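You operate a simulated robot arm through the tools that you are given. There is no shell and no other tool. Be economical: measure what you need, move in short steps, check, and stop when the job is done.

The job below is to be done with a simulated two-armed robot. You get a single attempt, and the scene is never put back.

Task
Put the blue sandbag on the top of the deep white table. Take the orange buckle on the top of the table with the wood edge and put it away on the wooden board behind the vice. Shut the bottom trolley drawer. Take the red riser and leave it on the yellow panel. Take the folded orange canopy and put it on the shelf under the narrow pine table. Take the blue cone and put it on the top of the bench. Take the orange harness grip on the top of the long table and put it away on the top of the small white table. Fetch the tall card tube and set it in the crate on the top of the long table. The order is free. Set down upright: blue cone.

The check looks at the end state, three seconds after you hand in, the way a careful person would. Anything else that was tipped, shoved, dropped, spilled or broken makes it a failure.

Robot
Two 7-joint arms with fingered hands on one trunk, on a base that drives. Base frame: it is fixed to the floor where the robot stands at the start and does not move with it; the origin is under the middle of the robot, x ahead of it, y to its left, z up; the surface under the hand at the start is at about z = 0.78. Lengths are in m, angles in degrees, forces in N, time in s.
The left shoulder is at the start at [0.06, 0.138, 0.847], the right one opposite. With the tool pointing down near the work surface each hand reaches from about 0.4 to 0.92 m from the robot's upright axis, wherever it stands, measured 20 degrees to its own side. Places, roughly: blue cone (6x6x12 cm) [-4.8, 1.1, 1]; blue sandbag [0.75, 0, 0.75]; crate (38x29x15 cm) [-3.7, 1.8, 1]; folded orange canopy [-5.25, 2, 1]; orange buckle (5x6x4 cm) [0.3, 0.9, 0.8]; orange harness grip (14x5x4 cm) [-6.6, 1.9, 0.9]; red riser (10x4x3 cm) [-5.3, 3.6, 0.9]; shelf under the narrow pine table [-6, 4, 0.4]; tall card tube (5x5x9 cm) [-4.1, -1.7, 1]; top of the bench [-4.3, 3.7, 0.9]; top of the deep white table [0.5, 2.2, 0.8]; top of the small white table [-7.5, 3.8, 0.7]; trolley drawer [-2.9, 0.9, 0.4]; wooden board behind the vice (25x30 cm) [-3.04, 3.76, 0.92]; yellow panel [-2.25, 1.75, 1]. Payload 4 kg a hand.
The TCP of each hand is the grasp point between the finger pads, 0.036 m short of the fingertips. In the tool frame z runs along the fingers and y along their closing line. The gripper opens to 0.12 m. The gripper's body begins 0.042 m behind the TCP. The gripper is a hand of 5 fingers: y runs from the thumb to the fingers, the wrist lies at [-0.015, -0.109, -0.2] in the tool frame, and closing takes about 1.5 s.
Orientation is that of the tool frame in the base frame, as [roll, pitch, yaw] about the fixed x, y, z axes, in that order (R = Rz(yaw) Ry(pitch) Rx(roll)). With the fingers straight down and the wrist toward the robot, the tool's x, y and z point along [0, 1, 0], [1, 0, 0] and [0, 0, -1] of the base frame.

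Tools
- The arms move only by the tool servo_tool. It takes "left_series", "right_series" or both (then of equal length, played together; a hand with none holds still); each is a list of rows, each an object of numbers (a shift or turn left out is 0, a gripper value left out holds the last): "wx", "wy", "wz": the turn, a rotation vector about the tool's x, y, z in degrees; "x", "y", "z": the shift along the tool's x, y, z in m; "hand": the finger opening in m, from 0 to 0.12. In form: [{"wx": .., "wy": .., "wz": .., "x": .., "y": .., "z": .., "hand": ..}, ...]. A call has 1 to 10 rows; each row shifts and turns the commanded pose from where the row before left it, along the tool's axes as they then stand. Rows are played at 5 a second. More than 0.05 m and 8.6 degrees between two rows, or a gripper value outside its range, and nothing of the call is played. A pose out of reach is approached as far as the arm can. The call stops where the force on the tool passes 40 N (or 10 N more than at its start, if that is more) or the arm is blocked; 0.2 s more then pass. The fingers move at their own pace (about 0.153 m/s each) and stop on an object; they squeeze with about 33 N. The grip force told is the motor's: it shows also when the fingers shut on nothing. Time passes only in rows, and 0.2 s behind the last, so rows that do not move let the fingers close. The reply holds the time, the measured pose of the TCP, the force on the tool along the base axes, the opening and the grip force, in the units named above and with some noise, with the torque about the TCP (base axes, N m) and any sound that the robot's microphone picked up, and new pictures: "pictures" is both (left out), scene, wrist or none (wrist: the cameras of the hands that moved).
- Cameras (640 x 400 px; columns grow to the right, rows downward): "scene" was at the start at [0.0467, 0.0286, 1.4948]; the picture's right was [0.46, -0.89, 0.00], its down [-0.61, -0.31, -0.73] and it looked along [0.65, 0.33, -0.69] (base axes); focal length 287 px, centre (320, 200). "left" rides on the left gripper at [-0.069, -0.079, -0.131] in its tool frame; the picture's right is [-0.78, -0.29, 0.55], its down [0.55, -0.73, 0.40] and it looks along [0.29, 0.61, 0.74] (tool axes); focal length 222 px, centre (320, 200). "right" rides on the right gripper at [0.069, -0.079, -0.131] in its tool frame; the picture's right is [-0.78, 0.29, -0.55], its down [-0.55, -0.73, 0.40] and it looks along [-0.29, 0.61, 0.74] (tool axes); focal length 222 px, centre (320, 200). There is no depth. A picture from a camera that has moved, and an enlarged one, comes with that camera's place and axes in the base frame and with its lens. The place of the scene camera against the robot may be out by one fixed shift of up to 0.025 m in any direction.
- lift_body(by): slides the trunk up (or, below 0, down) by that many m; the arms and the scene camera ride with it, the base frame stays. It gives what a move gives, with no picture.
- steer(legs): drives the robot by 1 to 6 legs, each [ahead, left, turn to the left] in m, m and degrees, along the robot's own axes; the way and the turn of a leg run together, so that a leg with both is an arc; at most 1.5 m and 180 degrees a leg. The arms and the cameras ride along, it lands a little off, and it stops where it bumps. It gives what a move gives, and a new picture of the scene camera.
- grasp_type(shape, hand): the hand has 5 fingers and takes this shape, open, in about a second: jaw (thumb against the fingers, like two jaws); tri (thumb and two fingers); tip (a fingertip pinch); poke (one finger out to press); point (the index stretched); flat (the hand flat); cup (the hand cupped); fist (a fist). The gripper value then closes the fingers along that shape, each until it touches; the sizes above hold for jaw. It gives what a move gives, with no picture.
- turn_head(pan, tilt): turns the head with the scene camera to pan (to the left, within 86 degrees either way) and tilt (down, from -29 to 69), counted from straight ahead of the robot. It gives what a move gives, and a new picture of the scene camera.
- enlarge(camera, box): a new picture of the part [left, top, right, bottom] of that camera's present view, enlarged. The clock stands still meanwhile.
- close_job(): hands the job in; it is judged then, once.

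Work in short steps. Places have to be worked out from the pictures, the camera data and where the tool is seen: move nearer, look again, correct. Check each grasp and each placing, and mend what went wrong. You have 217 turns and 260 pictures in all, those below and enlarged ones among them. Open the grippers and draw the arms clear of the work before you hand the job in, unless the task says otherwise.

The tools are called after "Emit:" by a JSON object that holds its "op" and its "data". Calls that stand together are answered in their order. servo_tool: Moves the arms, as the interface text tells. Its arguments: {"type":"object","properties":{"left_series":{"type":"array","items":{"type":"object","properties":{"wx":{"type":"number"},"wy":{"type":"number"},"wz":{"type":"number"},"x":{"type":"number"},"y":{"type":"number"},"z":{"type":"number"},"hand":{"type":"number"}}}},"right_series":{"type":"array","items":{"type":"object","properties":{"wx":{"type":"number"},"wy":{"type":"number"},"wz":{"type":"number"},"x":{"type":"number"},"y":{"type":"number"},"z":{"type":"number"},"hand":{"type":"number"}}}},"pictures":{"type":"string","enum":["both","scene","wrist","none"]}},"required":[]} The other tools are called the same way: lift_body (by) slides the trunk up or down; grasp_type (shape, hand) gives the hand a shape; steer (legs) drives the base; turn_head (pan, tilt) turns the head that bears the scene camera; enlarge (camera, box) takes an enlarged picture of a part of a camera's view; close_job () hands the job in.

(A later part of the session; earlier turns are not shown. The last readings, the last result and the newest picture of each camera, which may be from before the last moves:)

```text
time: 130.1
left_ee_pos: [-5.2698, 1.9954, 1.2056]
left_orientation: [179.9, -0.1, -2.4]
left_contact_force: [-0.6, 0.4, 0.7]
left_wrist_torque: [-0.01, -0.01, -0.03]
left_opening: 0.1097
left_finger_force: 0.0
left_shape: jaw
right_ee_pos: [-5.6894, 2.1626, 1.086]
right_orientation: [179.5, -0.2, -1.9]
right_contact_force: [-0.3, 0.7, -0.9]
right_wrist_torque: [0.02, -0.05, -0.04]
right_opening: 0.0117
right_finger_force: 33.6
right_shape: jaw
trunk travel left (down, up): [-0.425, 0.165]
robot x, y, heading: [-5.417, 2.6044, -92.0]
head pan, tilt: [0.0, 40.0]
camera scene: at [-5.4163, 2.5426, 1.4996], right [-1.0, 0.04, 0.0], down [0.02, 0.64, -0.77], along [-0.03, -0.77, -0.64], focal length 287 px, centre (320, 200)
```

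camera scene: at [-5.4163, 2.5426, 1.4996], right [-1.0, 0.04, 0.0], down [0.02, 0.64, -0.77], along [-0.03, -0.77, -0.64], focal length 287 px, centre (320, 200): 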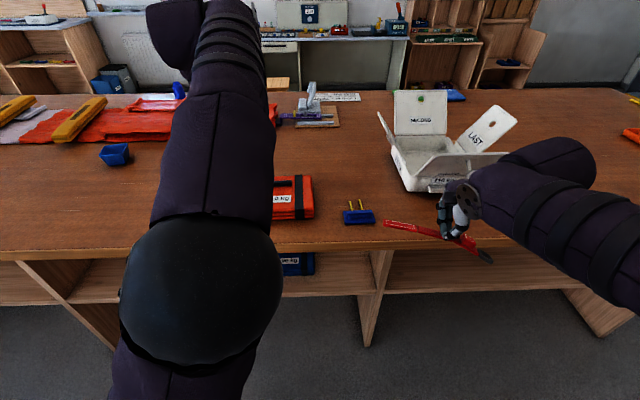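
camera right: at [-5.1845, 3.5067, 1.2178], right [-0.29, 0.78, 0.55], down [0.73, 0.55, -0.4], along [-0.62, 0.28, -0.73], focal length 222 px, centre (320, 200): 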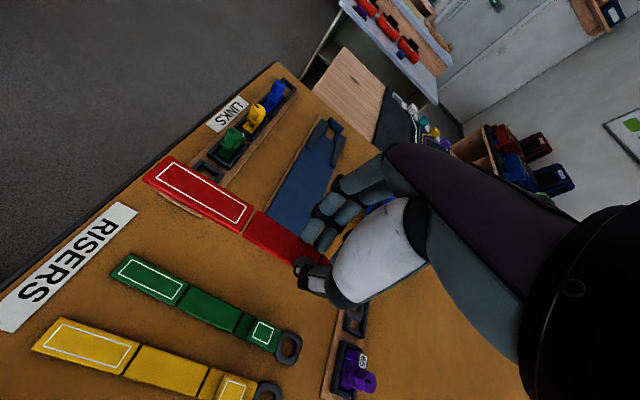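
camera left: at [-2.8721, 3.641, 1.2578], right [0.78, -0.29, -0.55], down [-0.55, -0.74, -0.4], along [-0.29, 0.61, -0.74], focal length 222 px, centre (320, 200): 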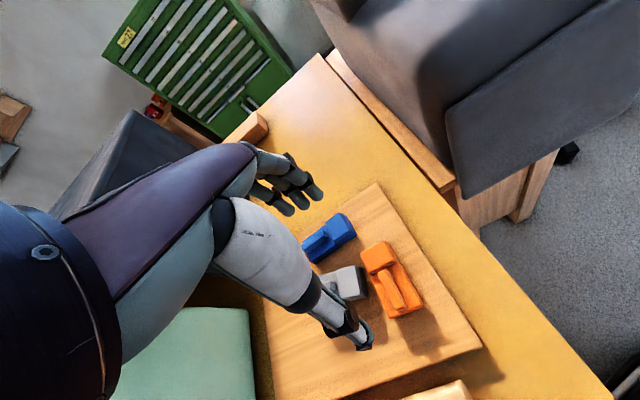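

Canopy bundle seen near (293,200), partly behind the arm. Look from the left wrist, and check the riser in the right one.

Emit:
{"op": "servo_tool", "data": {"left_series": [{"y": -0.03}], "right_series": [{}], "pictures": "wrist"}}

```text
time: 130.4
left_ee_pos: [-5.2683, 2.0273, 1.2069]
left_orientation: [179.9, -0.1, -2.4]
left_contact_force: [0.7, -0.2, -0.2]
left_wrist_torque: [0.02, -0.04, -0.02]
left_opening: 0.1099
left_finger_force: 0.0
left_shape: jaw
right_ee_pos: [-5.6881, 2.1631, 1.0854]
right_orientation: [179.4, -0.1, -2.2]
right_contact_force: [-0.6, -0.4, -0.5]
right_wrist_torque: [-0.02, -0.01, 0.02]
right_opening: 0.012
right_finger_force: 33.0
right_shape: jaw
trunk travel left (down, up): [-0.425, 0.165]
robot x, y, heading: [-5.4179, 2.6034, -91.8]
head pan, tilt: [0.0, 40.0]
camera right: at [-5.6168, 2.2416, 1.2166], right [-0.8, -0.26, 0.55], down [-0.52, 0.75, -0.41], along [-0.31, -0.61, -0.73], focal length 222 px, centre (320, 200)
camera left: at [-5.3339, 2.1091, 1.3393], right [-0.77, 0.32, -0.55], down [0.58, 0.71, -0.4], along [0.26, -0.62, -0.74], focal length 222 px, centre (320, 200)
```

right: 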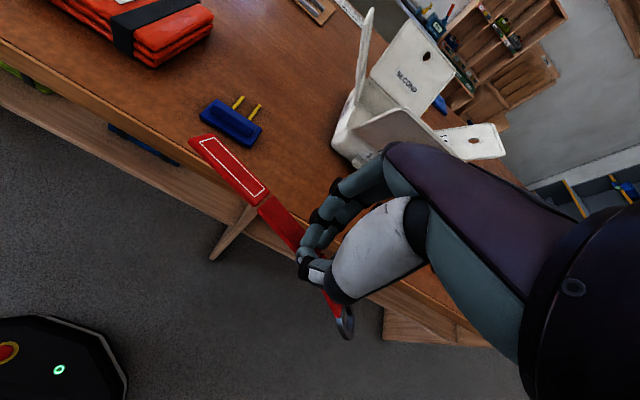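
left: 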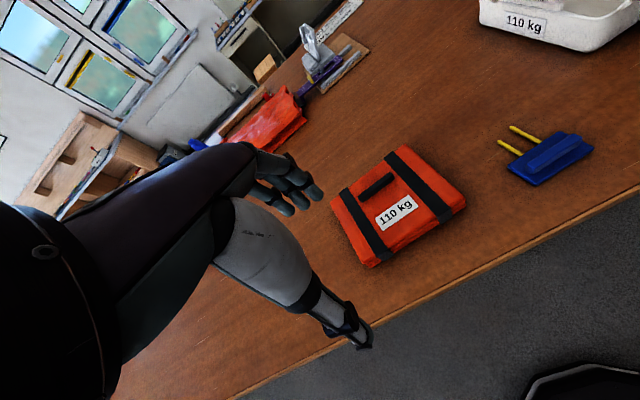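

The canopy is ~17×15 cm with a black handle on top at about (−5.324, 1.869), running along x — I'll grip the handle. Move above it and enlarge.

Emit:
{"op": "servo_tool", "data": {"left_series": [{"x": -0.014, "y": 0.039, "z": 0.024, "hand": 0.06}, {"x": -0.014, "y": 0.039, "z": 0.024}, {"x": -0.014, "y": 0.039, "z": 0.024}, {"x": -0.014, "y": 0.039, "z": 0.024}], "pictures": "none"}}

Emit:
{"op": "enlarge", "data": {"camera": "left", "box": [200, 100, 480, 400]}}

```text
time: 131.4
left_ee_pos: [-5.3273, 1.8708, 1.1055]
left_orientation: [-179.9, -0.2, -2.4]
left_contact_force: [-1.5, 0.1, -0.2]
left_wrist_torque: [-0.01, -0.02, 0.01]
left_opening: 0.06
left_finger_force: 0.1
left_shape: jaw
right_ee_pos: [-5.6887, 2.1622, 1.0848]
right_orientation: [179.6, -0.2, -2.0]
right_contact_force: [0.2, 0.5, -1.3]
right_wrist_torque: [-0.02, 0.03, 0.02]
right_opening: 0.0117
right_finger_force: 33.1
right_shape: jaw
trunk travel left (down, up): [-0.425, 0.165]
robot x, y, heading: [-5.4179, 2.6066, -91.9]
head pan, tilt: [0.0, 40.0]
```

```text
1.33 times, centred on (340, 250) of left
camera zoom: at [-5.3929, 1.9522, 1.2363], right [-0.77, 0.32, -0.55], down [0.58, 0.71, -0.4], along [0.26, -0.62, -0.74], focal length 296 px, centre (293, 133)
```

zoom: 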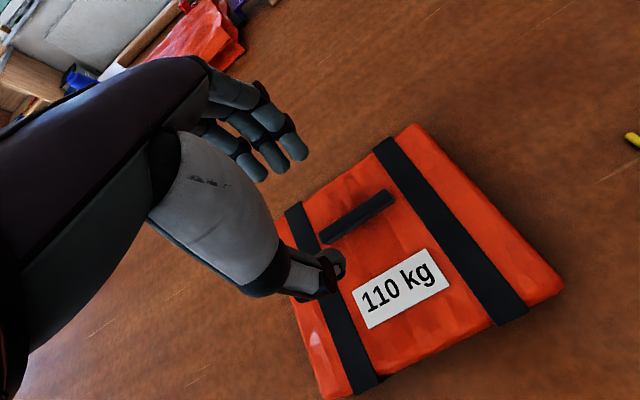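

Handle centre ≈(−5.327,1.864). Descend over it until the fingertips touch the bundle.

Emit:
{"op": "servo_tool", "data": {"left_series": [{"y": 0.006, "z": 0.03, "hand": 0.05}, {"z": 0.025}, {"z": 0.005}, {"z": 0.005}, {"z": 0.005}, {"z": 0.004}, {"z": 0.004}], "pictures": "none"}}

Emit:
{"op": "enlarge", "data": {"camera": "left", "box": [200, 100, 480, 400]}}

```text
time: 133.1
left_ee_pos: [-5.3306, 1.8666, 1.0311]
left_orientation: [-180.0, -0.1, -2.3]
left_contact_force: [0.1, 0.2, -0.3]
left_wrist_torque: [0.0, 0.0, -0.01]
left_opening: 0.0502
left_finger_force: 0.1
left_shape: jaw
right_ee_pos: [-5.689, 2.1651, 1.0847]
right_orientation: [179.6, -0.2, -2.0]
right_contact_force: [0.4, 0.2, -1.9]
right_wrist_torque: [0.0, -0.01, -0.07]
right_opening: 0.0116
right_finger_force: 33.3
right_shape: jaw
trunk travel left (down, up): [-0.425, 0.165]
robot x, y, heading: [-5.4157, 2.6047, -91.8]
head pan, tilt: [0.0, 40.0]
```

```text
1.33 times, centred on (340, 250) of left
camera zoom: at [-5.3965, 1.9479, 1.1626], right [-0.77, 0.32, -0.55], down [0.58, 0.71, -0.4], along [0.26, -0.62, -0.74], focal length 296 px, centre (293, 133)
```

zoom: 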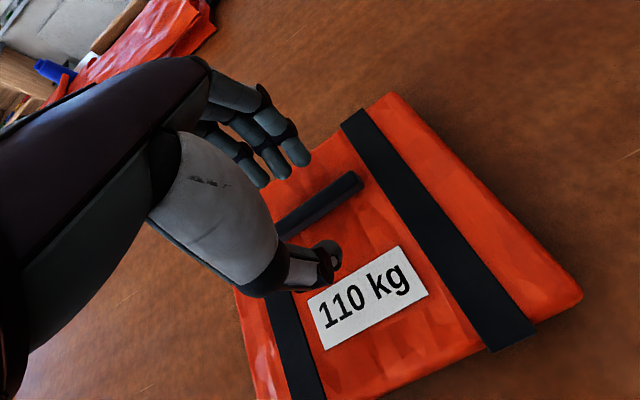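

Aligned; keep lowering in small steps.

Emit:
{"op": "servo_tool", "data": {"left_series": [{"y": 0.004, "z": 0.005}, {"z": 0.005}, {"z": 0.004}, {"z": 0.004}, {"z": 0.003}, {"z": 0.003}, {"z": 0.003}], "pictures": "none"}}

```text
time: 134.7
left_ee_pos: [-5.332, 1.8626, 1.0049]
left_orientation: [-180.0, -0.1, -2.4]
left_contact_force: [-0.4, -0.1, -0.7]
left_wrist_torque: [0.0, -0.01, -0.02]
left_opening: 0.0503
left_finger_force: 0.1
left_shape: jaw
right_ee_pos: [-5.6888, 2.1618, 1.0859]
right_orientation: [179.5, -0.2, -1.9]
right_contact_force: [-0.6, 0.0, -0.4]
right_wrist_torque: [-0.02, -0.01, -0.01]
right_opening: 0.0115
right_finger_force: 32.7
right_shape: jaw
trunk travel left (down, up): [-0.425, 0.165]
robot x, y, heading: [-5.4151, 2.6043, -92.1]
head pan, tilt: [0.0, 40.0]
```

Emit:
{"op": "servo_tool", "data": {"left_series": [{"z": 0.004}, {"z": 0.004}, {"z": 0.003}, {"z": 0.003}, {"z": 0.003}], "pictures": "none"}}

Emit:
{"op": "enlarge", "data": {"camera": "left", "box": [200, 100, 480, 400]}}

```text
time: 136.0
left_ee_pos: [-5.3325, 1.8604, 0.9965]
left_orientation: [179.2, -0.1, -2.4]
left_contact_force: [0.6, 4.4, 17.5]
left_wrist_torque: [0.88, 0.01, -0.06]
left_opening: 0.0509
left_finger_force: 0.1
left_shape: jaw
right_ee_pos: [-5.6883, 2.1639, 1.0851]
right_orientation: [179.5, -0.2, -2.0]
right_contact_force: [0.7, -0.3, -0.7]
right_wrist_torque: [0.0, 0.0, 0.02]
right_opening: 0.0115
right_finger_force: 33.1
right_shape: jaw
trunk travel left (down, up): [-0.425, 0.165]
robot x, y, heading: [-5.4166, 2.6086, -92.3]
head pan, tilt: [0.0, 40.0]
stopped in row 5 (left hand): the force on the tool passed its limit at 42 N (the readings are from after the stop); the commanded pose is now the measured one
```

```text
1.33 times, centred on (340, 250) of left
camera zoom: at [-5.3971, 1.9444, 1.127], right [-0.77, 0.32, -0.55], down [0.58, 0.7, -0.41], along [0.26, -0.64, -0.73], focal length 296 px, centre (293, 133)
```

zoom: 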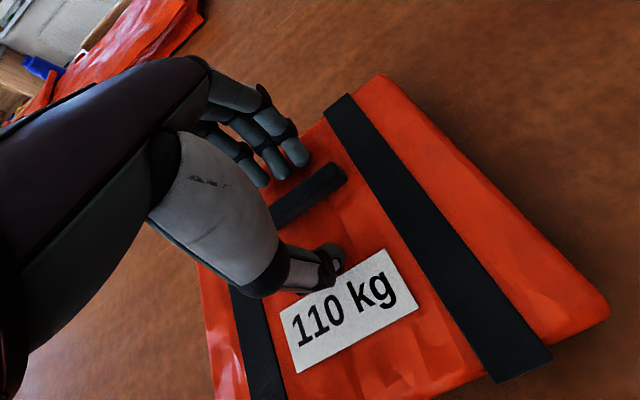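

Fingertips on the bundle top (z≈0.96), handle between them. Close and lift a bit.

Emit:
{"op": "servo_tool", "data": {"left_series": [{"z": -0.002, "hand": 0.0}, {}, {}, {}, {}, {}, {}], "pictures": "none"}}

Emit:
{"op": "servo_tool", "data": {"left_series": [{"z": -0.03}, {"z": -0.04}, {"z": -0.04}], "pictures": "wrist"}}

```text
time: 137.6
left_ee_pos: [-5.3311, 1.8602, 0.9957]
left_orientation: [179.3, -0.2, -2.3]
left_contact_force: [-0.6, -6.7, 12.2]
left_wrist_torque: [-0.32, 0.0, -0.03]
left_opening: 0.012
left_finger_force: 32.9
left_shape: jaw
right_ee_pos: [-5.6893, 2.1637, 1.0856]
right_orientation: [179.5, -0.2, -2.1]
right_contact_force: [0.2, -0.2, -0.2]
right_wrist_torque: [-0.02, -0.01, -0.03]
right_opening: 0.0117
right_finger_force: 32.9
right_shape: jaw
trunk travel left (down, up): [-0.425, 0.165]
robot x, y, heading: [-5.4143, 2.6046, -92.0]
head pan, tilt: [0.0, 40.0]
```

```text
time: 138.4
left_ee_pos: [-5.3339, 1.864, 1.0942]
left_orientation: [179.6, -0.2, -2.4]
left_contact_force: [0.1, -0.4, -3.9]
left_wrist_torque: [-0.14, 0.01, 0.02]
left_opening: 0.01
left_finger_force: 33.1
left_shape: jaw
left hand out of reach, approached as far as the arm can: row 3
right_ee_pos: [-5.6885, 2.162, 1.0846]
right_orientation: [179.5, -0.3, -1.9]
right_contact_force: [-0.1, 0.2, -0.6]
right_wrist_torque: [-0.03, -0.01, 0.0]
right_opening: 0.0117
right_finger_force: 32.8
right_shape: jaw
trunk travel left (down, up): [-0.425, 0.165]
robot x, y, heading: [-5.4152, 2.6071, -91.9]
head pan, tilt: [0.0, 40.0]
camera left: at [-5.3993, 1.9461, 1.2252], right [-0.77, 0.32, -0.55], down [0.58, 0.71, -0.4], along [0.26, -0.63, -0.73], focal length 222 px, centre (320, 200)
```

left: 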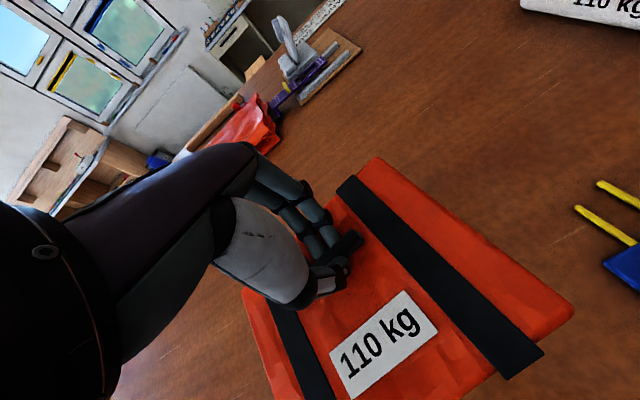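

Canopy lifted by its handle. I back off, turn west and look toward the pine table's shelf.

Emit:
{"op": "servo_tool", "data": {"left_series": [{"y": -0.04}, {"y": -0.04}, {"y": -0.04}, {"y": -0.04}], "pictures": "none"}}

Emit:
{"op": "steer", "data": {"legs": [[-0.2, 0, 0], [0, 0, -88]]}}

Emit:
{"op": "turn_head", "data": {"pan": -50, "tilt": 30}}

```text
time: 139.4
left_ee_pos: [-5.327, 2.0275, 1.0924]
left_orientation: [179.5, -0.1, -2.3]
left_contact_force: [1.2, 0.6, -4.6]
left_wrist_torque: [-0.15, 0.01, -0.01]
left_opening: 0.0097
left_finger_force: 33.2
left_shape: jaw
right_ee_pos: [-5.6881, 2.1634, 1.0854]
right_orientation: [179.4, -0.2, -2.1]
right_contact_force: [0.5, 0.2, -0.2]
right_wrist_torque: [0.01, -0.04, 0.0]
right_opening: 0.0116
right_finger_force: 33.1
right_shape: jaw
trunk travel left (down, up): [-0.425, 0.165]
robot x, y, heading: [-5.4168, 2.6104, -92.1]
head pan, tilt: [0.0, 40.0]
```

```text
time: 144.8
left_ee_pos: [-5.9913, 2.7131, 1.0921]
left_orientation: [179.5, 0.0, -91.9]
left_contact_force: [0.2, 0.0, -4.9]
left_wrist_torque: [0.04, 0.18, -0.02]
left_opening: 0.0098
left_finger_force: 33.1
left_shape: jaw
right_ee_pos: [-5.8588, 3.0757, 1.085]
right_orientation: [179.6, -0.3, -91.4]
right_contact_force: [0.2, -0.4, 0.1]
right_wrist_torque: [-0.02, 0.0, 0.02]
right_opening: 0.0115
right_finger_force: 32.9
right_shape: jaw
trunk travel left (down, up): [-0.425, 0.165]
robot x, y, heading: [-5.4129, 2.8128, 178.6]
head pan, tilt: [0.0, 40.0]
camera scene: at [-5.4623, 2.8003, 1.4996], right [0.02, 1.0, 0.0], down [0.64, -0.02, -0.77], along [-0.77, 0.02, -0.64], focal length 287 px, centre (320, 200)
```

scene: 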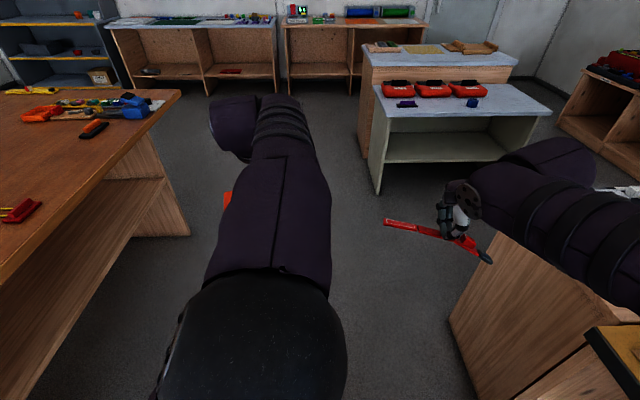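

```text
time: 146.0
left_ee_pos: [-5.9898, 2.7118, 1.0915]
left_orientation: [179.5, -0.2, -91.9]
left_contact_force: [0.5, 0.7, -4.2]
left_wrist_torque: [-0.01, 0.11, -0.01]
left_opening: 0.0097
left_finger_force: 32.5
left_shape: jaw
right_ee_pos: [-5.8582, 3.0745, 1.0851]
right_orientation: [179.5, -0.1, -91.4]
right_contact_force: [-0.5, 0.3, -0.1]
right_wrist_torque: [0.01, 0.01, -0.04]
right_opening: 0.0117
right_finger_force: 32.9
right_shape: jaw
trunk travel left (down, up): [-0.425, 0.165]
robot x, y, heading: [-5.4077, 2.805, 178.8]
head pan, tilt: [-50.0, 30.0]
camera scene: at [-5.4338, 2.8688, 1.515], right [0.78, 0.62, 0.0], down [0.31, -0.39, -0.87], along [-0.54, 0.68, -0.5], focal length 287 px, centre (320, 200)
```

scene: 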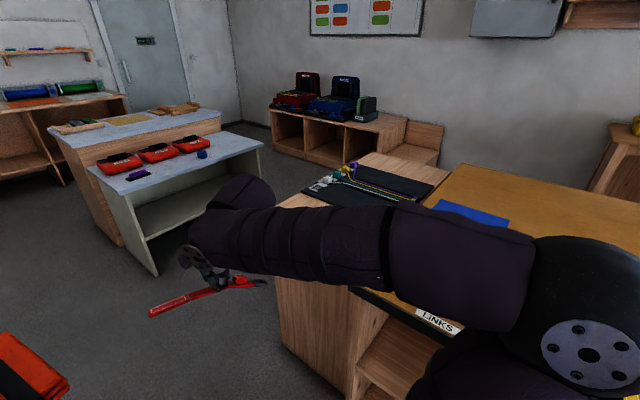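

The pine table (x −6.3…−5.75, y 3.6–4.4) seems to open to the west. I drive past it and turn to view its west side.

Emit:
{"op": "turn_head", "data": {"pan": 0, "tilt": 40}}

Emit:
{"op": "steer", "data": {"legs": [[1.3, 0, 0], [0, 0, -128]]}}

```text
time: 147.2
left_ee_pos: [-5.9894, 2.7123, 1.0925]
left_orientation: [179.4, -0.1, -91.9]
left_contact_force: [0.7, 0.4, -4.0]
left_wrist_torque: [-0.02, 0.11, 0.02]
left_opening: 0.0096
left_finger_force: 32.9
left_shape: jaw
right_ee_pos: [-5.8565, 3.0741, 1.0848]
right_orientation: [179.5, -0.2, -91.4]
right_contact_force: [-0.1, 0.1, -0.6]
right_wrist_torque: [0.0, 0.01, -0.01]
right_opening: 0.0118
right_finger_force: 32.4
right_shape: jaw
trunk travel left (down, up): [-0.425, 0.165]
robot x, y, heading: [-5.4079, 2.8126, 178.4]
head pan, tilt: [0.0, 40.0]
camera scene: at [-5.4623, 2.8003, 1.4996], right [0.03, 1.0, 0.0], down [0.64, -0.02, -0.77], along [-0.77, 0.02, -0.64], focal length 287 px, centre (320, 200)
```

scene: 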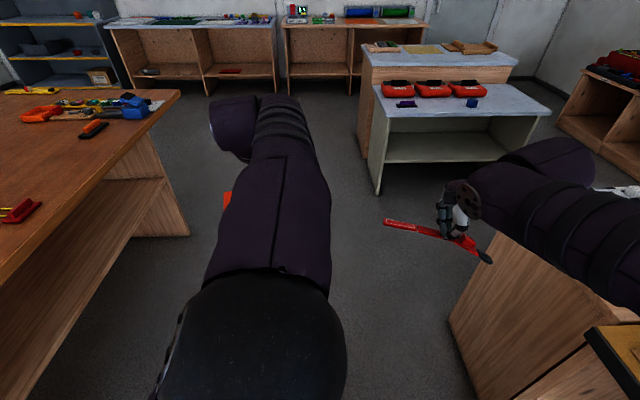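

```text
time: 159.3
left_ee_pos: [-6.3943, 3.3403, 1.0929]
left_orientation: [179.5, -0.2, 133.3]
left_contact_force: [-0.7, -0.1, -4.6]
left_wrist_torque: [0.07, -0.14, -0.01]
left_opening: 0.0092
left_finger_force: 32.6
left_shape: jaw
right_ee_pos: [-6.2315, 2.9911, 1.085]
right_orientation: [179.4, -0.3, 133.6]
right_contact_force: [0.2, -0.6, -0.2]
right_wrist_torque: [0.03, 0.03, 0.01]
right_opening: 0.0116
right_finger_force: 33.1
right_shape: jaw
trunk travel left (down, up): [-0.425, 0.165]
robot x, y, heading: [-6.7363, 2.8632, 43.8]
head pan, tilt: [0.0, 40.0]
camera scene: at [-6.6932, 2.8907, 1.4996], right [0.69, -0.72, 0.0], down [-0.47, -0.44, -0.77], along [0.55, 0.53, -0.64], focal length 287 px, centre (320, 200)
```

scene: 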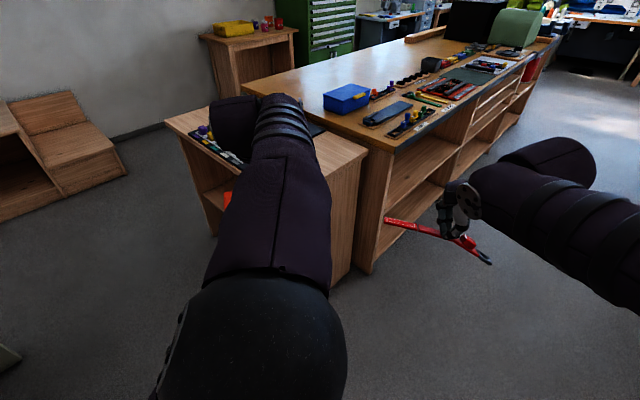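

Enlarge the pine table's west side, visible left of the arm.

Emit:
{"op": "enlarge", "data": {"camera": "scene", "box": [120, 70, 400, 290]}}

```text
1.82 times, centred on (260, 180) of scene
camera zoom: at [-6.6932, 2.8907, 1.4996], right [0.69, -0.72, 0.0], down [-0.47, -0.44, -0.77], along [0.55, 0.53, -0.64], focal length 522 px, centre (429, 236)
```

zoom: 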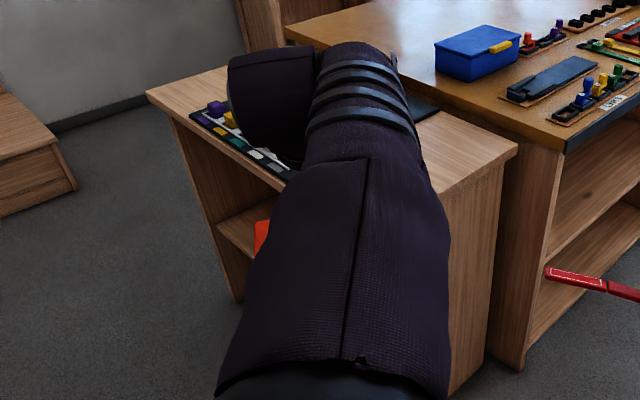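

The west side is open with a mid-height shelf. I raise the right hand, then move closer and lower the trunk partly for a better look.

Emit:
{"op": "servo_tool", "data": {"right_series": [{"z": -0.04}, {"z": -0.04}, {"z": -0.04}, {"z": -0.04}, {"z": -0.04}], "pictures": "none"}}

Emit:
{"op": "steer", "data": {"legs": [[0.235, 0.245, 0], [0, 0, -13]]}}

Emit:
{"op": "lift_body", "data": {"by": -0.3}}

Emit:
{"op": "turn_head", "data": {"pan": 10, "tilt": 30}}

```text
time: 160.5
left_ee_pos: [-6.3944, 3.34, 1.0913]
left_orientation: [179.5, -0.1, 133.3]
left_contact_force: [0.1, 0.0, -4.0]
left_wrist_torque: [0.1, -0.11, -0.03]
left_opening: 0.0092
left_finger_force: 33.2
left_shape: jaw
right_ee_pos: [-6.2304, 2.989, 1.2859]
right_orientation: [179.6, -0.1, 133.6]
right_contact_force: [-0.3, 0.8, -1.1]
right_wrist_torque: [0.0, -0.03, 0.02]
right_opening: 0.0119
right_finger_force: 33.3
right_shape: jaw
trunk travel left (down, up): [-0.425, 0.165]
robot x, y, heading: [-6.7382, 2.8604, 43.9]
head pan, tilt: [0.0, 40.0]
```

```text
time: 163.6
left_ee_pos: [-6.2929, 3.5958, 1.0916]
left_orientation: [179.6, -0.2, 120.6]
left_contact_force: [-0.5, -0.4, -4.6]
left_wrist_torque: [0.07, -0.11, -0.03]
left_opening: 0.0092
left_finger_force: 32.9
left_shape: jaw
right_ee_pos: [-6.2087, 3.2182, 1.2854]
right_orientation: [179.5, -0.2, 121.0]
right_contact_force: [-0.2, -0.2, -0.2]
right_wrist_torque: [0.0, 0.02, -0.01]
right_opening: 0.0117
right_finger_force: 32.9
right_shape: jaw
trunk travel left (down, up): [-0.425, 0.165]
robot x, y, heading: [-6.7328, 3.2034, 31.1]
head pan, tilt: [0.0, 40.0]
camera scene: at [-6.6799, 3.2222, 1.4996], right [0.52, -0.86, 0.0], down [-0.55, -0.33, -0.77], along [0.66, 0.4, -0.64], focal length 287 px, centre (320, 200)
```

scene: 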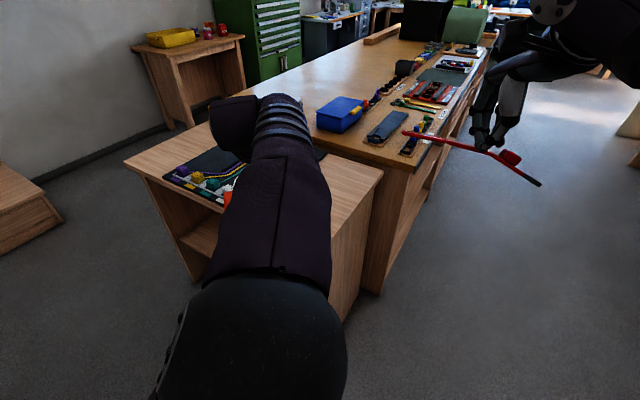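

```text
time: 165.4
left_ee_pos: [-6.2968, 3.6031, 0.9038]
left_orientation: [178.4, -0.5, 121.3]
left_contact_force: [-20.0, 0.8, 15.8]
left_wrist_torque: [0.33, 0.09, 0.25]
left_opening: 0.0061
left_finger_force: 32.6
left_shape: jaw
right_ee_pos: [-6.2127, 3.2189, 1.0893]
right_orientation: [179.4, -0.2, 121.2]
right_contact_force: [-0.8, -0.3, -1.1]
right_wrist_torque: [-0.01, 0.0, -0.01]
right_opening: 0.0115
right_finger_force: 33.0
right_shape: jaw
trunk travel left (down, up): [-0.228, 0.362]
robot x, y, heading: [-6.7354, 3.203, 31.1]
head pan, tilt: [0.0, 40.0]
stopped: the force on the tool passed its limit at 60 N (the readings are from after the stop); the commanded pose is now the measured one
```

```text
time: 166.2
left_ee_pos: [-6.2959, 3.6026, 0.9041]
left_orientation: [178.4, -0.3, 121.2]
left_contact_force: [-26.4, 4.8, 20.8]
left_wrist_torque: [0.41, -0.05, 0.4]
left_opening: 0.0063
left_finger_force: 33.2
left_shape: jaw
right_ee_pos: [-6.2114, 3.2186, 1.0898]
right_orientation: [179.3, -0.1, 121.0]
right_contact_force: [-0.4, -0.3, -1.0]
right_wrist_torque: [-0.01, 0.04, 0.0]
right_opening: 0.0113
right_finger_force: 32.5
right_shape: jaw
trunk travel left (down, up): [-0.228, 0.362]
robot x, y, heading: [-6.7286, 3.1975, 31.5]
head pan, tilt: [10.0, 30.0]
camera scene: at [-6.6887, 3.2376, 1.3183], right [0.66, -0.75, 0.0], down [-0.37, -0.33, -0.87], along [0.65, 0.57, -0.5], focal length 287 px, centre (320, 200)
```

scene: 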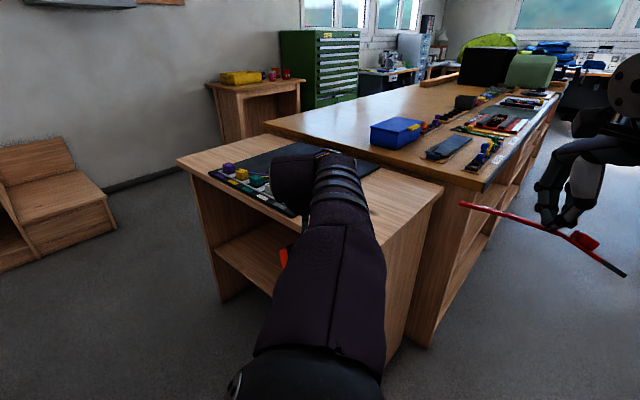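

The canopy touched the table edge while lowering; lift back up and back the robot away at once, then check.

Emit:
{"op": "lift_body", "data": {"by": 0.12}}

Emit:
{"op": "steer", "data": {"legs": [[-0.25, 0.1, 0]]}}

Emit:
{"op": "servo_tool", "data": {"left_series": [{}], "pictures": "wrist"}}

```text
time: 167.7
left_ee_pos: [-6.2924, 3.6004, 1.0218]
left_orientation: [178.5, -0.4, 121.0]
left_contact_force: [0.1, -0.1, 0.0]
left_wrist_torque: [-0.02, -0.02, -0.04]
left_opening: 0.0057
left_finger_force: 32.9
left_shape: jaw
right_ee_pos: [-6.2082, 3.2177, 1.2098]
right_orientation: [179.5, -0.2, 121.1]
right_contact_force: [-0.4, -1.0, -0.8]
right_wrist_torque: [0.01, 0.04, 0.03]
right_opening: 0.0112
right_finger_force: 32.9
right_shape: jaw
trunk travel left (down, up): [-0.348, 0.242]
robot x, y, heading: [-6.7308, 3.2041, 31.0]
head pan, tilt: [10.0, 30.0]
```

```text
time: 169.6
left_ee_pos: [-6.557, 3.5561, 1.0221]
left_orientation: [178.5, -0.4, 121.1]
left_contact_force: [0.4, -0.6, -0.4]
left_wrist_torque: [0.03, -0.04, 0.01]
left_opening: 0.0056
left_finger_force: 33.3
left_shape: jaw
right_ee_pos: [-6.4711, 3.1713, 1.2086]
right_orientation: [179.6, -0.2, 121.2]
right_contact_force: [0.5, -0.3, -0.7]
right_wrist_torque: [0.03, -0.03, 0.02]
right_opening: 0.0114
right_finger_force: 33.2
right_shape: jaw
trunk travel left (down, up): [-0.348, 0.242]
robot x, y, heading: [-6.9932, 3.1562, 31.2]
head pan, tilt: [10.0, 30.0]
camera scene: at [-6.9486, 3.1924, 1.4381], right [0.66, -0.75, 0.0], down [-0.38, -0.33, -0.87], along [0.65, 0.57, -0.5], focal length 287 px, centre (320, 200)
```

scene: 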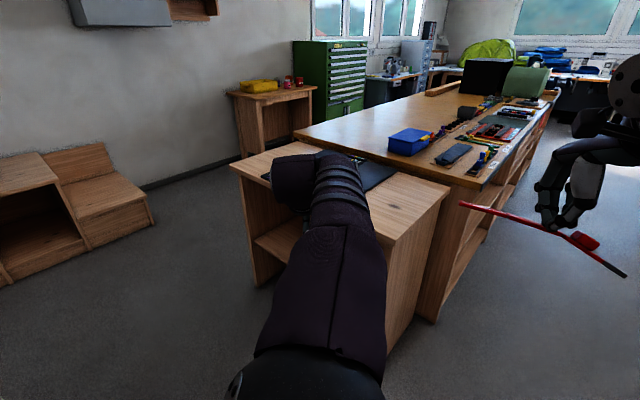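

```text
time: 170.0
left_ee_pos: [-6.5557, 3.5555, 1.0221]
left_orientation: [178.6, -0.4, 121.1]
left_contact_force: [1.1, 0.2, -0.2]
left_wrist_torque: [-0.01, 0.01, -0.02]
left_opening: 0.0058
left_finger_force: 33.6
left_shape: jaw
right_ee_pos: [-6.4719, 3.1728, 1.2082]
right_orientation: [179.5, -0.2, 121.0]
right_contact_force: [-0.3, -0.5, -1.3]
right_wrist_torque: [0.0, 0.01, 0.01]
right_opening: 0.0115
right_finger_force: 32.7
right_shape: jaw
trunk travel left (down, up): [-0.348, 0.242]
robot x, y, heading: [-6.9931, 3.1592, 30.9]
head pan, tilt: [10.0, 30.0]
camera left: at [-6.5897, 3.4527, 1.1507], right [0.16, -0.81, -0.56], down [-0.91, 0.1, -0.41], along [0.39, 0.58, -0.72], focal length 222 px, centre (320, 200)
```

left: 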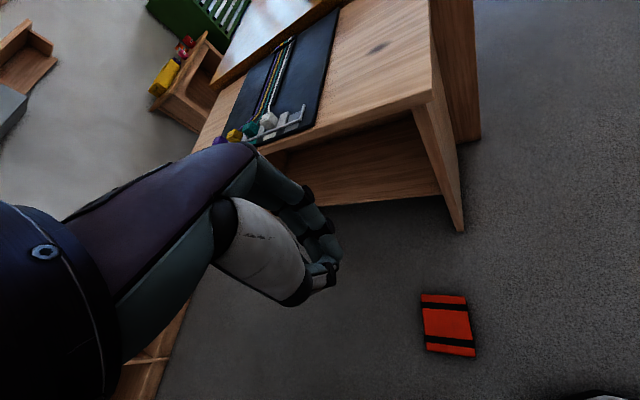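

The canopy slipped and fell to the floor (about (−6.62, 3.6)). Look closely at how it lies.

Emit:
{"op": "enlarge", "data": {"camera": "left", "box": [380, 260, 540, 380]}}

Emit:
{"op": "turn_head", "data": {"pan": 20, "tilt": 60}}

```text
3.33 times, centred on (460, 320) of left
camera zoom: at [-6.5897, 3.4527, 1.1507], right [0.16, -0.81, -0.56], down [-0.91, 0.1, -0.41], along [0.39, 0.58, -0.72], focal length 740 px, centre (-147, -200)
```

zoom: 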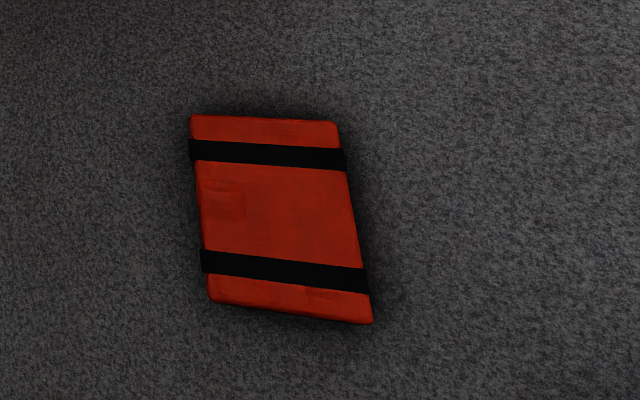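

```text
time: 170.9
left_ee_pos: [-6.5568, 3.5564, 1.0227]
left_orientation: [178.6, -0.4, 121.0]
left_contact_force: [-0.2, 0.3, 0.5]
left_wrist_torque: [-0.02, -0.03, -0.01]
left_opening: 0.0057
left_finger_force: 32.5
left_shape: jaw
right_ee_pos: [-6.4709, 3.1725, 1.2088]
right_orientation: [179.5, -0.2, 121.2]
right_contact_force: [0.3, -0.1, -0.5]
right_wrist_torque: [0.02, 0.01, -0.03]
right_opening: 0.0115
right_finger_force: 32.9
right_shape: jaw
trunk travel left (down, up): [-0.348, 0.242]
robot x, y, heading: [-6.9974, 3.1591, 31.1]
head pan, tilt: [20.0, 60.0]
camera scene: at [-6.9742, 3.185, 1.396], right [0.78, -0.63, 0.0], down [-0.54, -0.67, -0.5], along [0.31, 0.39, -0.87], focal length 287 px, centre (320, 200)
```

scene: 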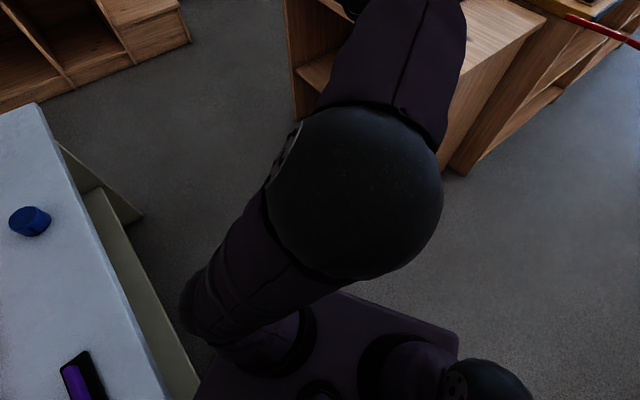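

The canopy lies upside down on the floor; it'll need both hands, so I'll return for it once the riser is delivered. Now restore trunk height and drive to the harness grip on the long table's west end.

Emit:
{"op": "lift_body", "data": {"by": 0.077}}

Emit:
{"op": "turn_head", "data": {"pan": 0, "tilt": 45}}

Emit:
{"op": "steer", "data": {"legs": [[0, -0.4, 0], [0, 0, -121], [0.3, -0.06, 0]]}}

```text
time: 172.1
left_ee_pos: [-6.5558, 3.5562, 1.0986]
left_orientation: [178.5, -0.4, 121.1]
left_contact_force: [0.3, 0.4, 0.6]
left_wrist_torque: [0.02, -0.01, -0.01]
left_opening: 0.0056
left_finger_force: 32.7
left_shape: jaw
right_ee_pos: [-6.4711, 3.1733, 1.285]
right_orientation: [179.5, -0.2, 121.2]
right_contact_force: [-0.1, -0.2, -0.3]
right_wrist_torque: [0.02, -0.01, 0.01]
right_opening: 0.0116
right_finger_force: 32.7
right_shape: jaw
trunk travel left (down, up): [-0.425, 0.165]
robot x, y, heading: [-6.9931, 3.1564, 31.0]
head pan, tilt: [20.0, 60.0]
```

```text
time: 172.9
left_ee_pos: [-6.5559, 3.5551, 1.0986]
left_orientation: [178.7, -0.3, 121.0]
left_contact_force: [0.6, -0.2, -1.0]
left_wrist_torque: [0.02, -0.03, 0.0]
left_opening: 0.0058
left_finger_force: 33.0
left_shape: jaw
right_ee_pos: [-6.4712, 3.1732, 1.2874]
right_orientation: [179.4, -0.2, 121.1]
right_contact_force: [0.6, 0.1, -0.8]
right_wrist_torque: [0.01, -0.02, -0.01]
right_opening: 0.0114
right_finger_force: 32.7
right_shape: jaw
trunk travel left (down, up): [-0.425, 0.165]
robot x, y, heading: [-6.9925, 3.1568, 31.4]
head pan, tilt: [0.0, 45.0]
camera scene: at [-6.9465, 3.1751, 1.4924], right [0.52, -0.86, 0.0], down [-0.61, -0.37, -0.71], along [0.6, 0.37, -0.71], focal length 287 px, centre (320, 200)
```

scene: 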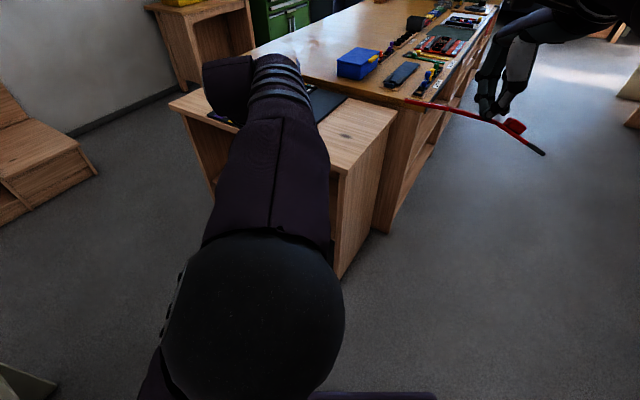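

```text
time: 182.1
left_ee_pos: [-6.7233, 1.9413, 1.0981]
left_orientation: [178.6, -0.4, 0.7]
left_contact_force: [0.3, -0.4, -0.1]
left_wrist_torque: [0.0, 0.02, 0.03]
left_opening: 0.0056
left_finger_force: 33.0
left_shape: jaw
right_ee_pos: [-7.0966, 2.0613, 1.2859]
right_orientation: [179.4, -0.1, 0.8]
right_contact_force: [0.0, -0.3, -0.9]
right_wrist_torque: [0.0, -0.03, -0.01]
right_opening: 0.0115
right_finger_force: 33.2
right_shape: jaw
trunk travel left (down, up): [-0.425, 0.165]
robot x, y, heading: [-6.8457, 2.522, -89.3]
head pan, tilt: [0.0, 45.0]
camera scene: at [-6.8419, 2.46, 1.4924], right [-1.0, -0.01, 0.0], down [-0.01, 0.71, -0.71], along [0.01, -0.71, -0.71], focal length 287 px, centre (320, 200)
```

scene: 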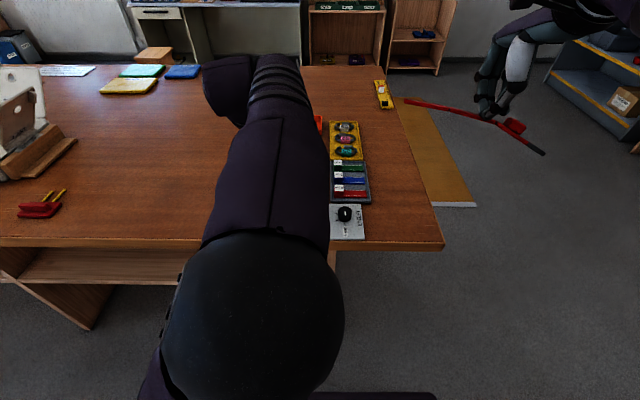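

Now view the grip through the left wrist camera (opening the hand).

Emit:
{"op": "servo_tool", "data": {"left_series": [{"z": -0.03, "y": -0.03, "wx": 1.4, "hand": 0.1}, {}, {}], "pictures": "wrist"}}

```text
time: 182.8
left_ee_pos: [-6.7239, 1.9725, 1.1303]
left_orientation: [179.9, -0.4, 0.7]
left_contact_force: [-0.9, -0.3, 0.3]
left_wrist_torque: [0.02, 0.0, 0.03]
left_opening: 0.0998
left_finger_force: 0.0
left_shape: jaw
right_ee_pos: [-7.0952, 2.0633, 1.2849]
right_orientation: [179.5, -0.2, 0.9]
right_contact_force: [0.2, 0.1, -0.7]
right_wrist_torque: [-0.02, -0.03, -0.03]
right_opening: 0.0113
right_finger_force: 33.3
right_shape: jaw
trunk travel left (down, up): [-0.425, 0.165]
robot x, y, heading: [-6.8452, 2.5217, -89.3]
head pan, tilt: [0.0, 45.0]
camera left: at [-6.7942, 2.0505, 1.2612], right [-0.78, 0.28, -0.55], down [0.54, 0.74, -0.39], along [0.3, -0.61, -0.73], focal length 222 px, centre (320, 200)
```

left: 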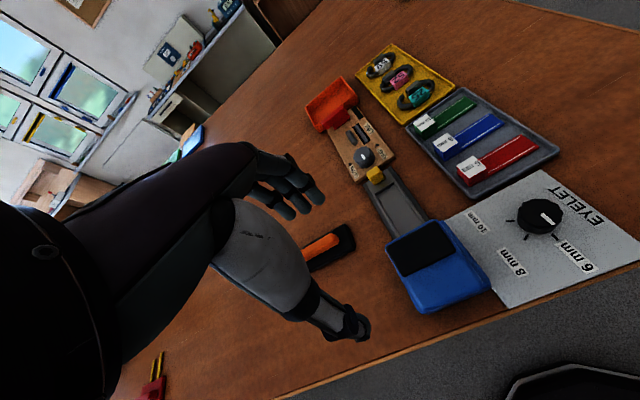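

The orange-black grip lies along x, centre ≈(−6.63, 1.885). Move above and re-look.

Emit:
{"op": "servo_tool", "data": {"left_series": [{"x": 0.031, "y": 0.028, "hand": 0.08}, {"x": 0.031, "y": 0.028}, {"x": 0.031, "y": 0.028}, {"z": 0.045}, {"z": 0.045}], "pictures": "wrist"}}

```text
time: 184.1
left_ee_pos: [-6.6273, 1.8873, 1.0392]
left_orientation: [180.0, -0.4, 0.7]
left_contact_force: [-0.1, 0.2, 0.6]
left_wrist_torque: [0.01, 0.0, 0.03]
left_opening: 0.0803
left_finger_force: 0.1
left_shape: jaw
right_ee_pos: [-7.0951, 2.0629, 1.2865]
right_orientation: [179.5, -0.2, 0.9]
right_contact_force: [0.0, -0.1, -1.4]
right_wrist_torque: [0.05, -0.03, 0.04]
right_opening: 0.0115
right_finger_force: 33.0
right_shape: jaw
trunk travel left (down, up): [-0.425, 0.165]
robot x, y, heading: [-6.846, 2.5209, -89.4]
head pan, tilt: [0.0, 45.0]
camera left: at [-6.6977, 1.9648, 1.1704], right [-0.78, 0.28, -0.55], down [0.54, 0.74, -0.39], along [0.3, -0.61, -0.73], focal length 222 px, centre (320, 200)
```

left: 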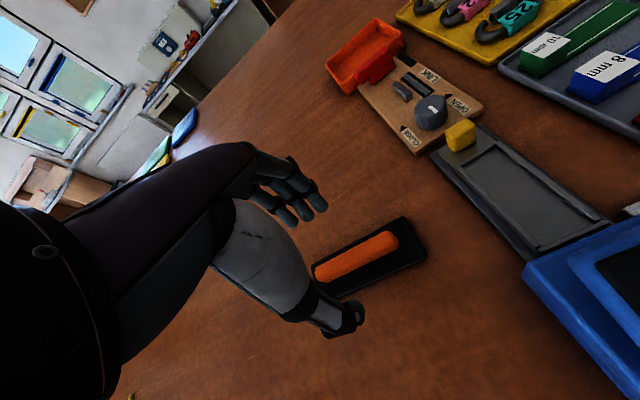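

Centre ≈(−6.632,1.875). Align and descend toward the table.

Emit:
{"op": "servo_tool", "data": {"left_series": [{"x": -0.004, "y": 0.012}, {"z": 0.035}, {"z": 0.03}, {"z": 0.005}, {"z": 0.005}, {"z": 0.004}, {"z": 0.004}, {"z": 0.003}, {"z": 0.003}], "pictures": "wrist"}}

```text
time: 186.2
left_ee_pos: [-6.6316, 1.874, 0.9563]
left_orientation: [179.1, -0.5, 0.7]
left_contact_force: [-0.8, 0.0, 17.7]
left_wrist_torque: [1.08, 0.07, -0.03]
left_opening: 0.0819
left_finger_force: 0.1
left_shape: jaw
right_ee_pos: [-7.0966, 2.064, 1.2863]
right_orientation: [179.5, -0.2, 1.0]
right_contact_force: [0.6, -0.2, -0.3]
right_wrist_torque: [0.02, -0.03, -0.01]
right_opening: 0.0115
right_finger_force: 33.1
right_shape: jaw
trunk travel left (down, up): [-0.425, 0.165]
robot x, y, heading: [-6.8503, 2.5242, -88.9]
head pan, tilt: [0.0, 45.0]
stopped in row 9 (left hand): the force on the tool passed its limit at 42 N (the readings are from after the stop); the commanded pose is now the measured one
camera left: at [-6.7029, 1.9549, 1.0857], right [-0.78, 0.27, -0.56], down [0.54, 0.74, -0.4], along [0.3, -0.62, -0.72], focal length 222 px, centre (320, 200)
```

left: 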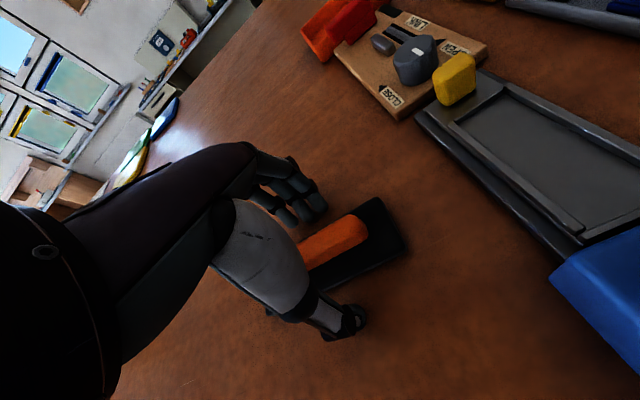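

On the table (z≈0.92) and straddling the grip. Close and lift.

Emit:
{"op": "servo_tool", "data": {"left_series": [{"z": -0.004, "hand": 0.0}, {}, {}, {}, {}, {}, {}], "pictures": "none"}}

Emit:
{"op": "servo_tool", "data": {"left_series": [{"z": -0.03}, {"z": -0.04}, {"z": -0.04}, {"z": -0.04}, {"y": -0.04}], "pictures": "wrist"}}

```text
time: 187.8
left_ee_pos: [-6.6312, 1.8758, 0.9581]
left_orientation: [179.5, -0.5, 0.7]
left_contact_force: [-0.2, 0.7, 0.1]
left_wrist_torque: [-0.03, 0.02, 0.01]
left_opening: 0.045
left_finger_force: 33.6
left_shape: jaw
right_ee_pos: [-7.0953, 2.063, 1.2847]
right_orientation: [179.5, -0.2, 0.8]
right_contact_force: [0.5, 0.2, -0.7]
right_wrist_torque: [0.0, 0.01, -0.02]
right_opening: 0.0115
right_finger_force: 33.0
right_shape: jaw
trunk travel left (down, up): [-0.425, 0.165]
robot x, y, heading: [-6.8482, 2.5197, -89.0]
head pan, tilt: [0.0, 45.0]
```

```text
time: 189.0
left_ee_pos: [-6.6342, 1.9214, 1.1096]
left_orientation: [179.4, -0.4, 0.7]
left_contact_force: [-0.2, 0.2, -1.5]
left_wrist_torque: [0.0, 0.01, 0.0]
left_opening: 0.0448
left_finger_force: 33.0
left_shape: jaw
right_ee_pos: [-7.0954, 2.0645, 1.2858]
right_orientation: [179.4, -0.2, 0.8]
right_contact_force: [0.0, 0.3, -1.0]
right_wrist_torque: [-0.02, 0.0, -0.01]
right_opening: 0.0116
right_finger_force: 33.5
right_shape: jaw
trunk travel left (down, up): [-0.425, 0.165]
robot x, y, heading: [-6.8452, 2.523, -89.3]
head pan, tilt: [0.0, 45.0]
camera left: at [-6.7048, 2.0009, 1.2397], right [-0.78, 0.28, -0.56], down [0.54, 0.74, -0.4], along [0.3, -0.62, -0.73], focal length 222 px, centre (320, 200)
```

left: 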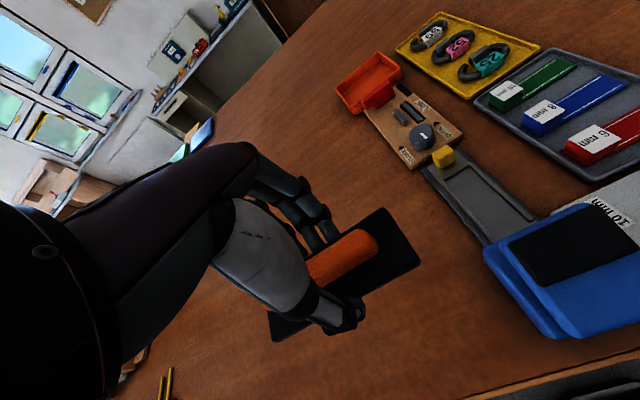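

Grip held. The white table has free space around (−7.36, 3.68) between the purple and blue items. Back off, turn north and stand south of it.

Emit:
{"op": "steer", "data": {"legs": [[-0.3, 0, 0], [0, 0, -181], [0.05, 0.42, 0]]}}

```text
refused: -181 is not a number from -180 to 180
```

Emit:
{"op": "steer", "data": {"legs": [[-0.3, 0, 0], [0, 0, -180], [0.05, 0.42, 0]]}}

```text
time: 200.7
left_ee_pos: [-7.4256, 3.5107, 1.1091]
left_orientation: [179.5, -0.3, 175.3]
left_contact_force: [-0.8, -0.6, -0.6]
left_wrist_torque: [0.01, -0.02, -0.03]
left_opening: 0.0443
left_finger_force: 32.8
left_shape: jaw
right_ee_pos: [-6.9794, 3.3256, 1.286]
right_orientation: [179.5, -0.1, 175.4]
right_contact_force: [-1.2, -0.6, 0.0]
right_wrist_torque: [0.03, -0.01, 0.02]
right_opening: 0.0093
right_finger_force: 32.7
right_shape: jaw
trunk travel left (down, up): [-0.425, 0.165]
robot x, y, heading: [-7.2675, 2.8952, 85.3]
head pan, tilt: [0.0, 45.0]
camera scene: at [-7.2648, 2.9342, 1.4924], right [1.0, -0.08, 0.0], down [-0.06, -0.7, -0.71], along [0.06, 0.7, -0.71], focal length 287 px, centre (320, 200)
```

scene: 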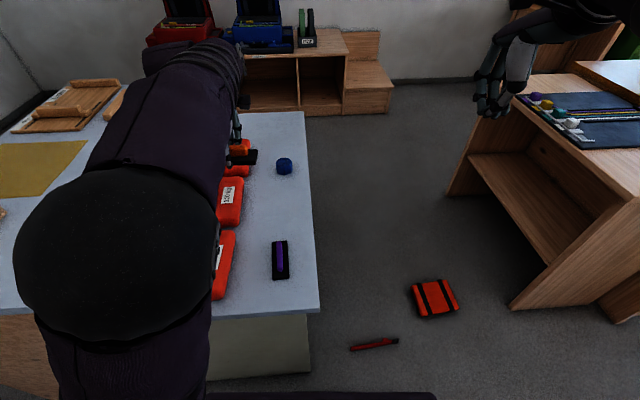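

The riser has slipped out too and lies on the floor near (−6.95, 3.4) — retrievable. First place the grip: move over the free strip at (−7.345, 3.68) and lower.

Emit:
{"op": "servo_tool", "data": {"left_series": [{"x": -0.0168, "y": 0.0438}, {"x": -0.0168, "y": 0.0438}, {"x": -0.0168, "y": 0.0438}, {"x": -0.0168, "y": 0.0438}, {"z": 0.045}, {"z": 0.045}, {"z": 0.045}, {"z": 0.045}, {"z": 0.045}, {"z": 0.045}], "pictures": "wrist"}}

```text
time: 202.9
left_ee_pos: [-7.363, 3.621, 0.8748]
left_orientation: [179.4, -0.5, 175.3]
left_contact_force: [-0.2, 0.1, -0.5]
left_wrist_torque: [-0.02, 0.0, -0.01]
left_opening: 0.0444
left_finger_force: 33.0
left_shape: jaw
left hand out of reach, approached as far as the arm can: row 3, 4, 9, 10
right_ee_pos: [-6.9781, 3.3252, 1.2859]
right_orientation: [179.5, -0.2, 175.4]
right_contact_force: [-0.2, -0.2, -0.7]
right_wrist_torque: [-0.05, 0.03, 0.01]
right_opening: 0.0094
right_finger_force: 33.5
right_shape: jaw
trunk travel left (down, up): [-0.425, 0.165]
robot x, y, heading: [-7.2719, 2.8931, 85.1]
head pan, tilt: [0.0, 45.0]
camera left: at [-7.3001, 3.535, 1.0042], right [0.75, -0.35, -0.56], down [-0.61, -0.68, -0.4], along [-0.24, 0.64, -0.73], focal length 222 px, centre (320, 200)
```

left: 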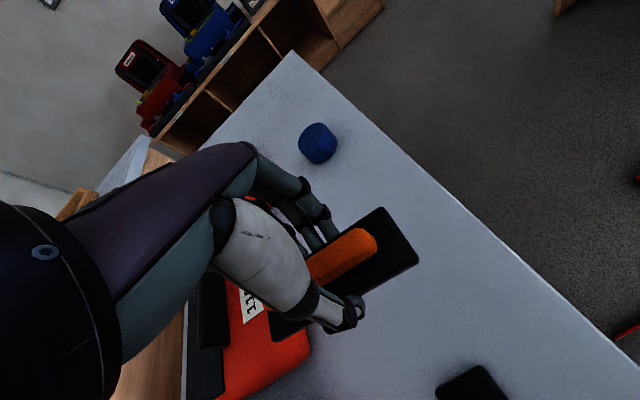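

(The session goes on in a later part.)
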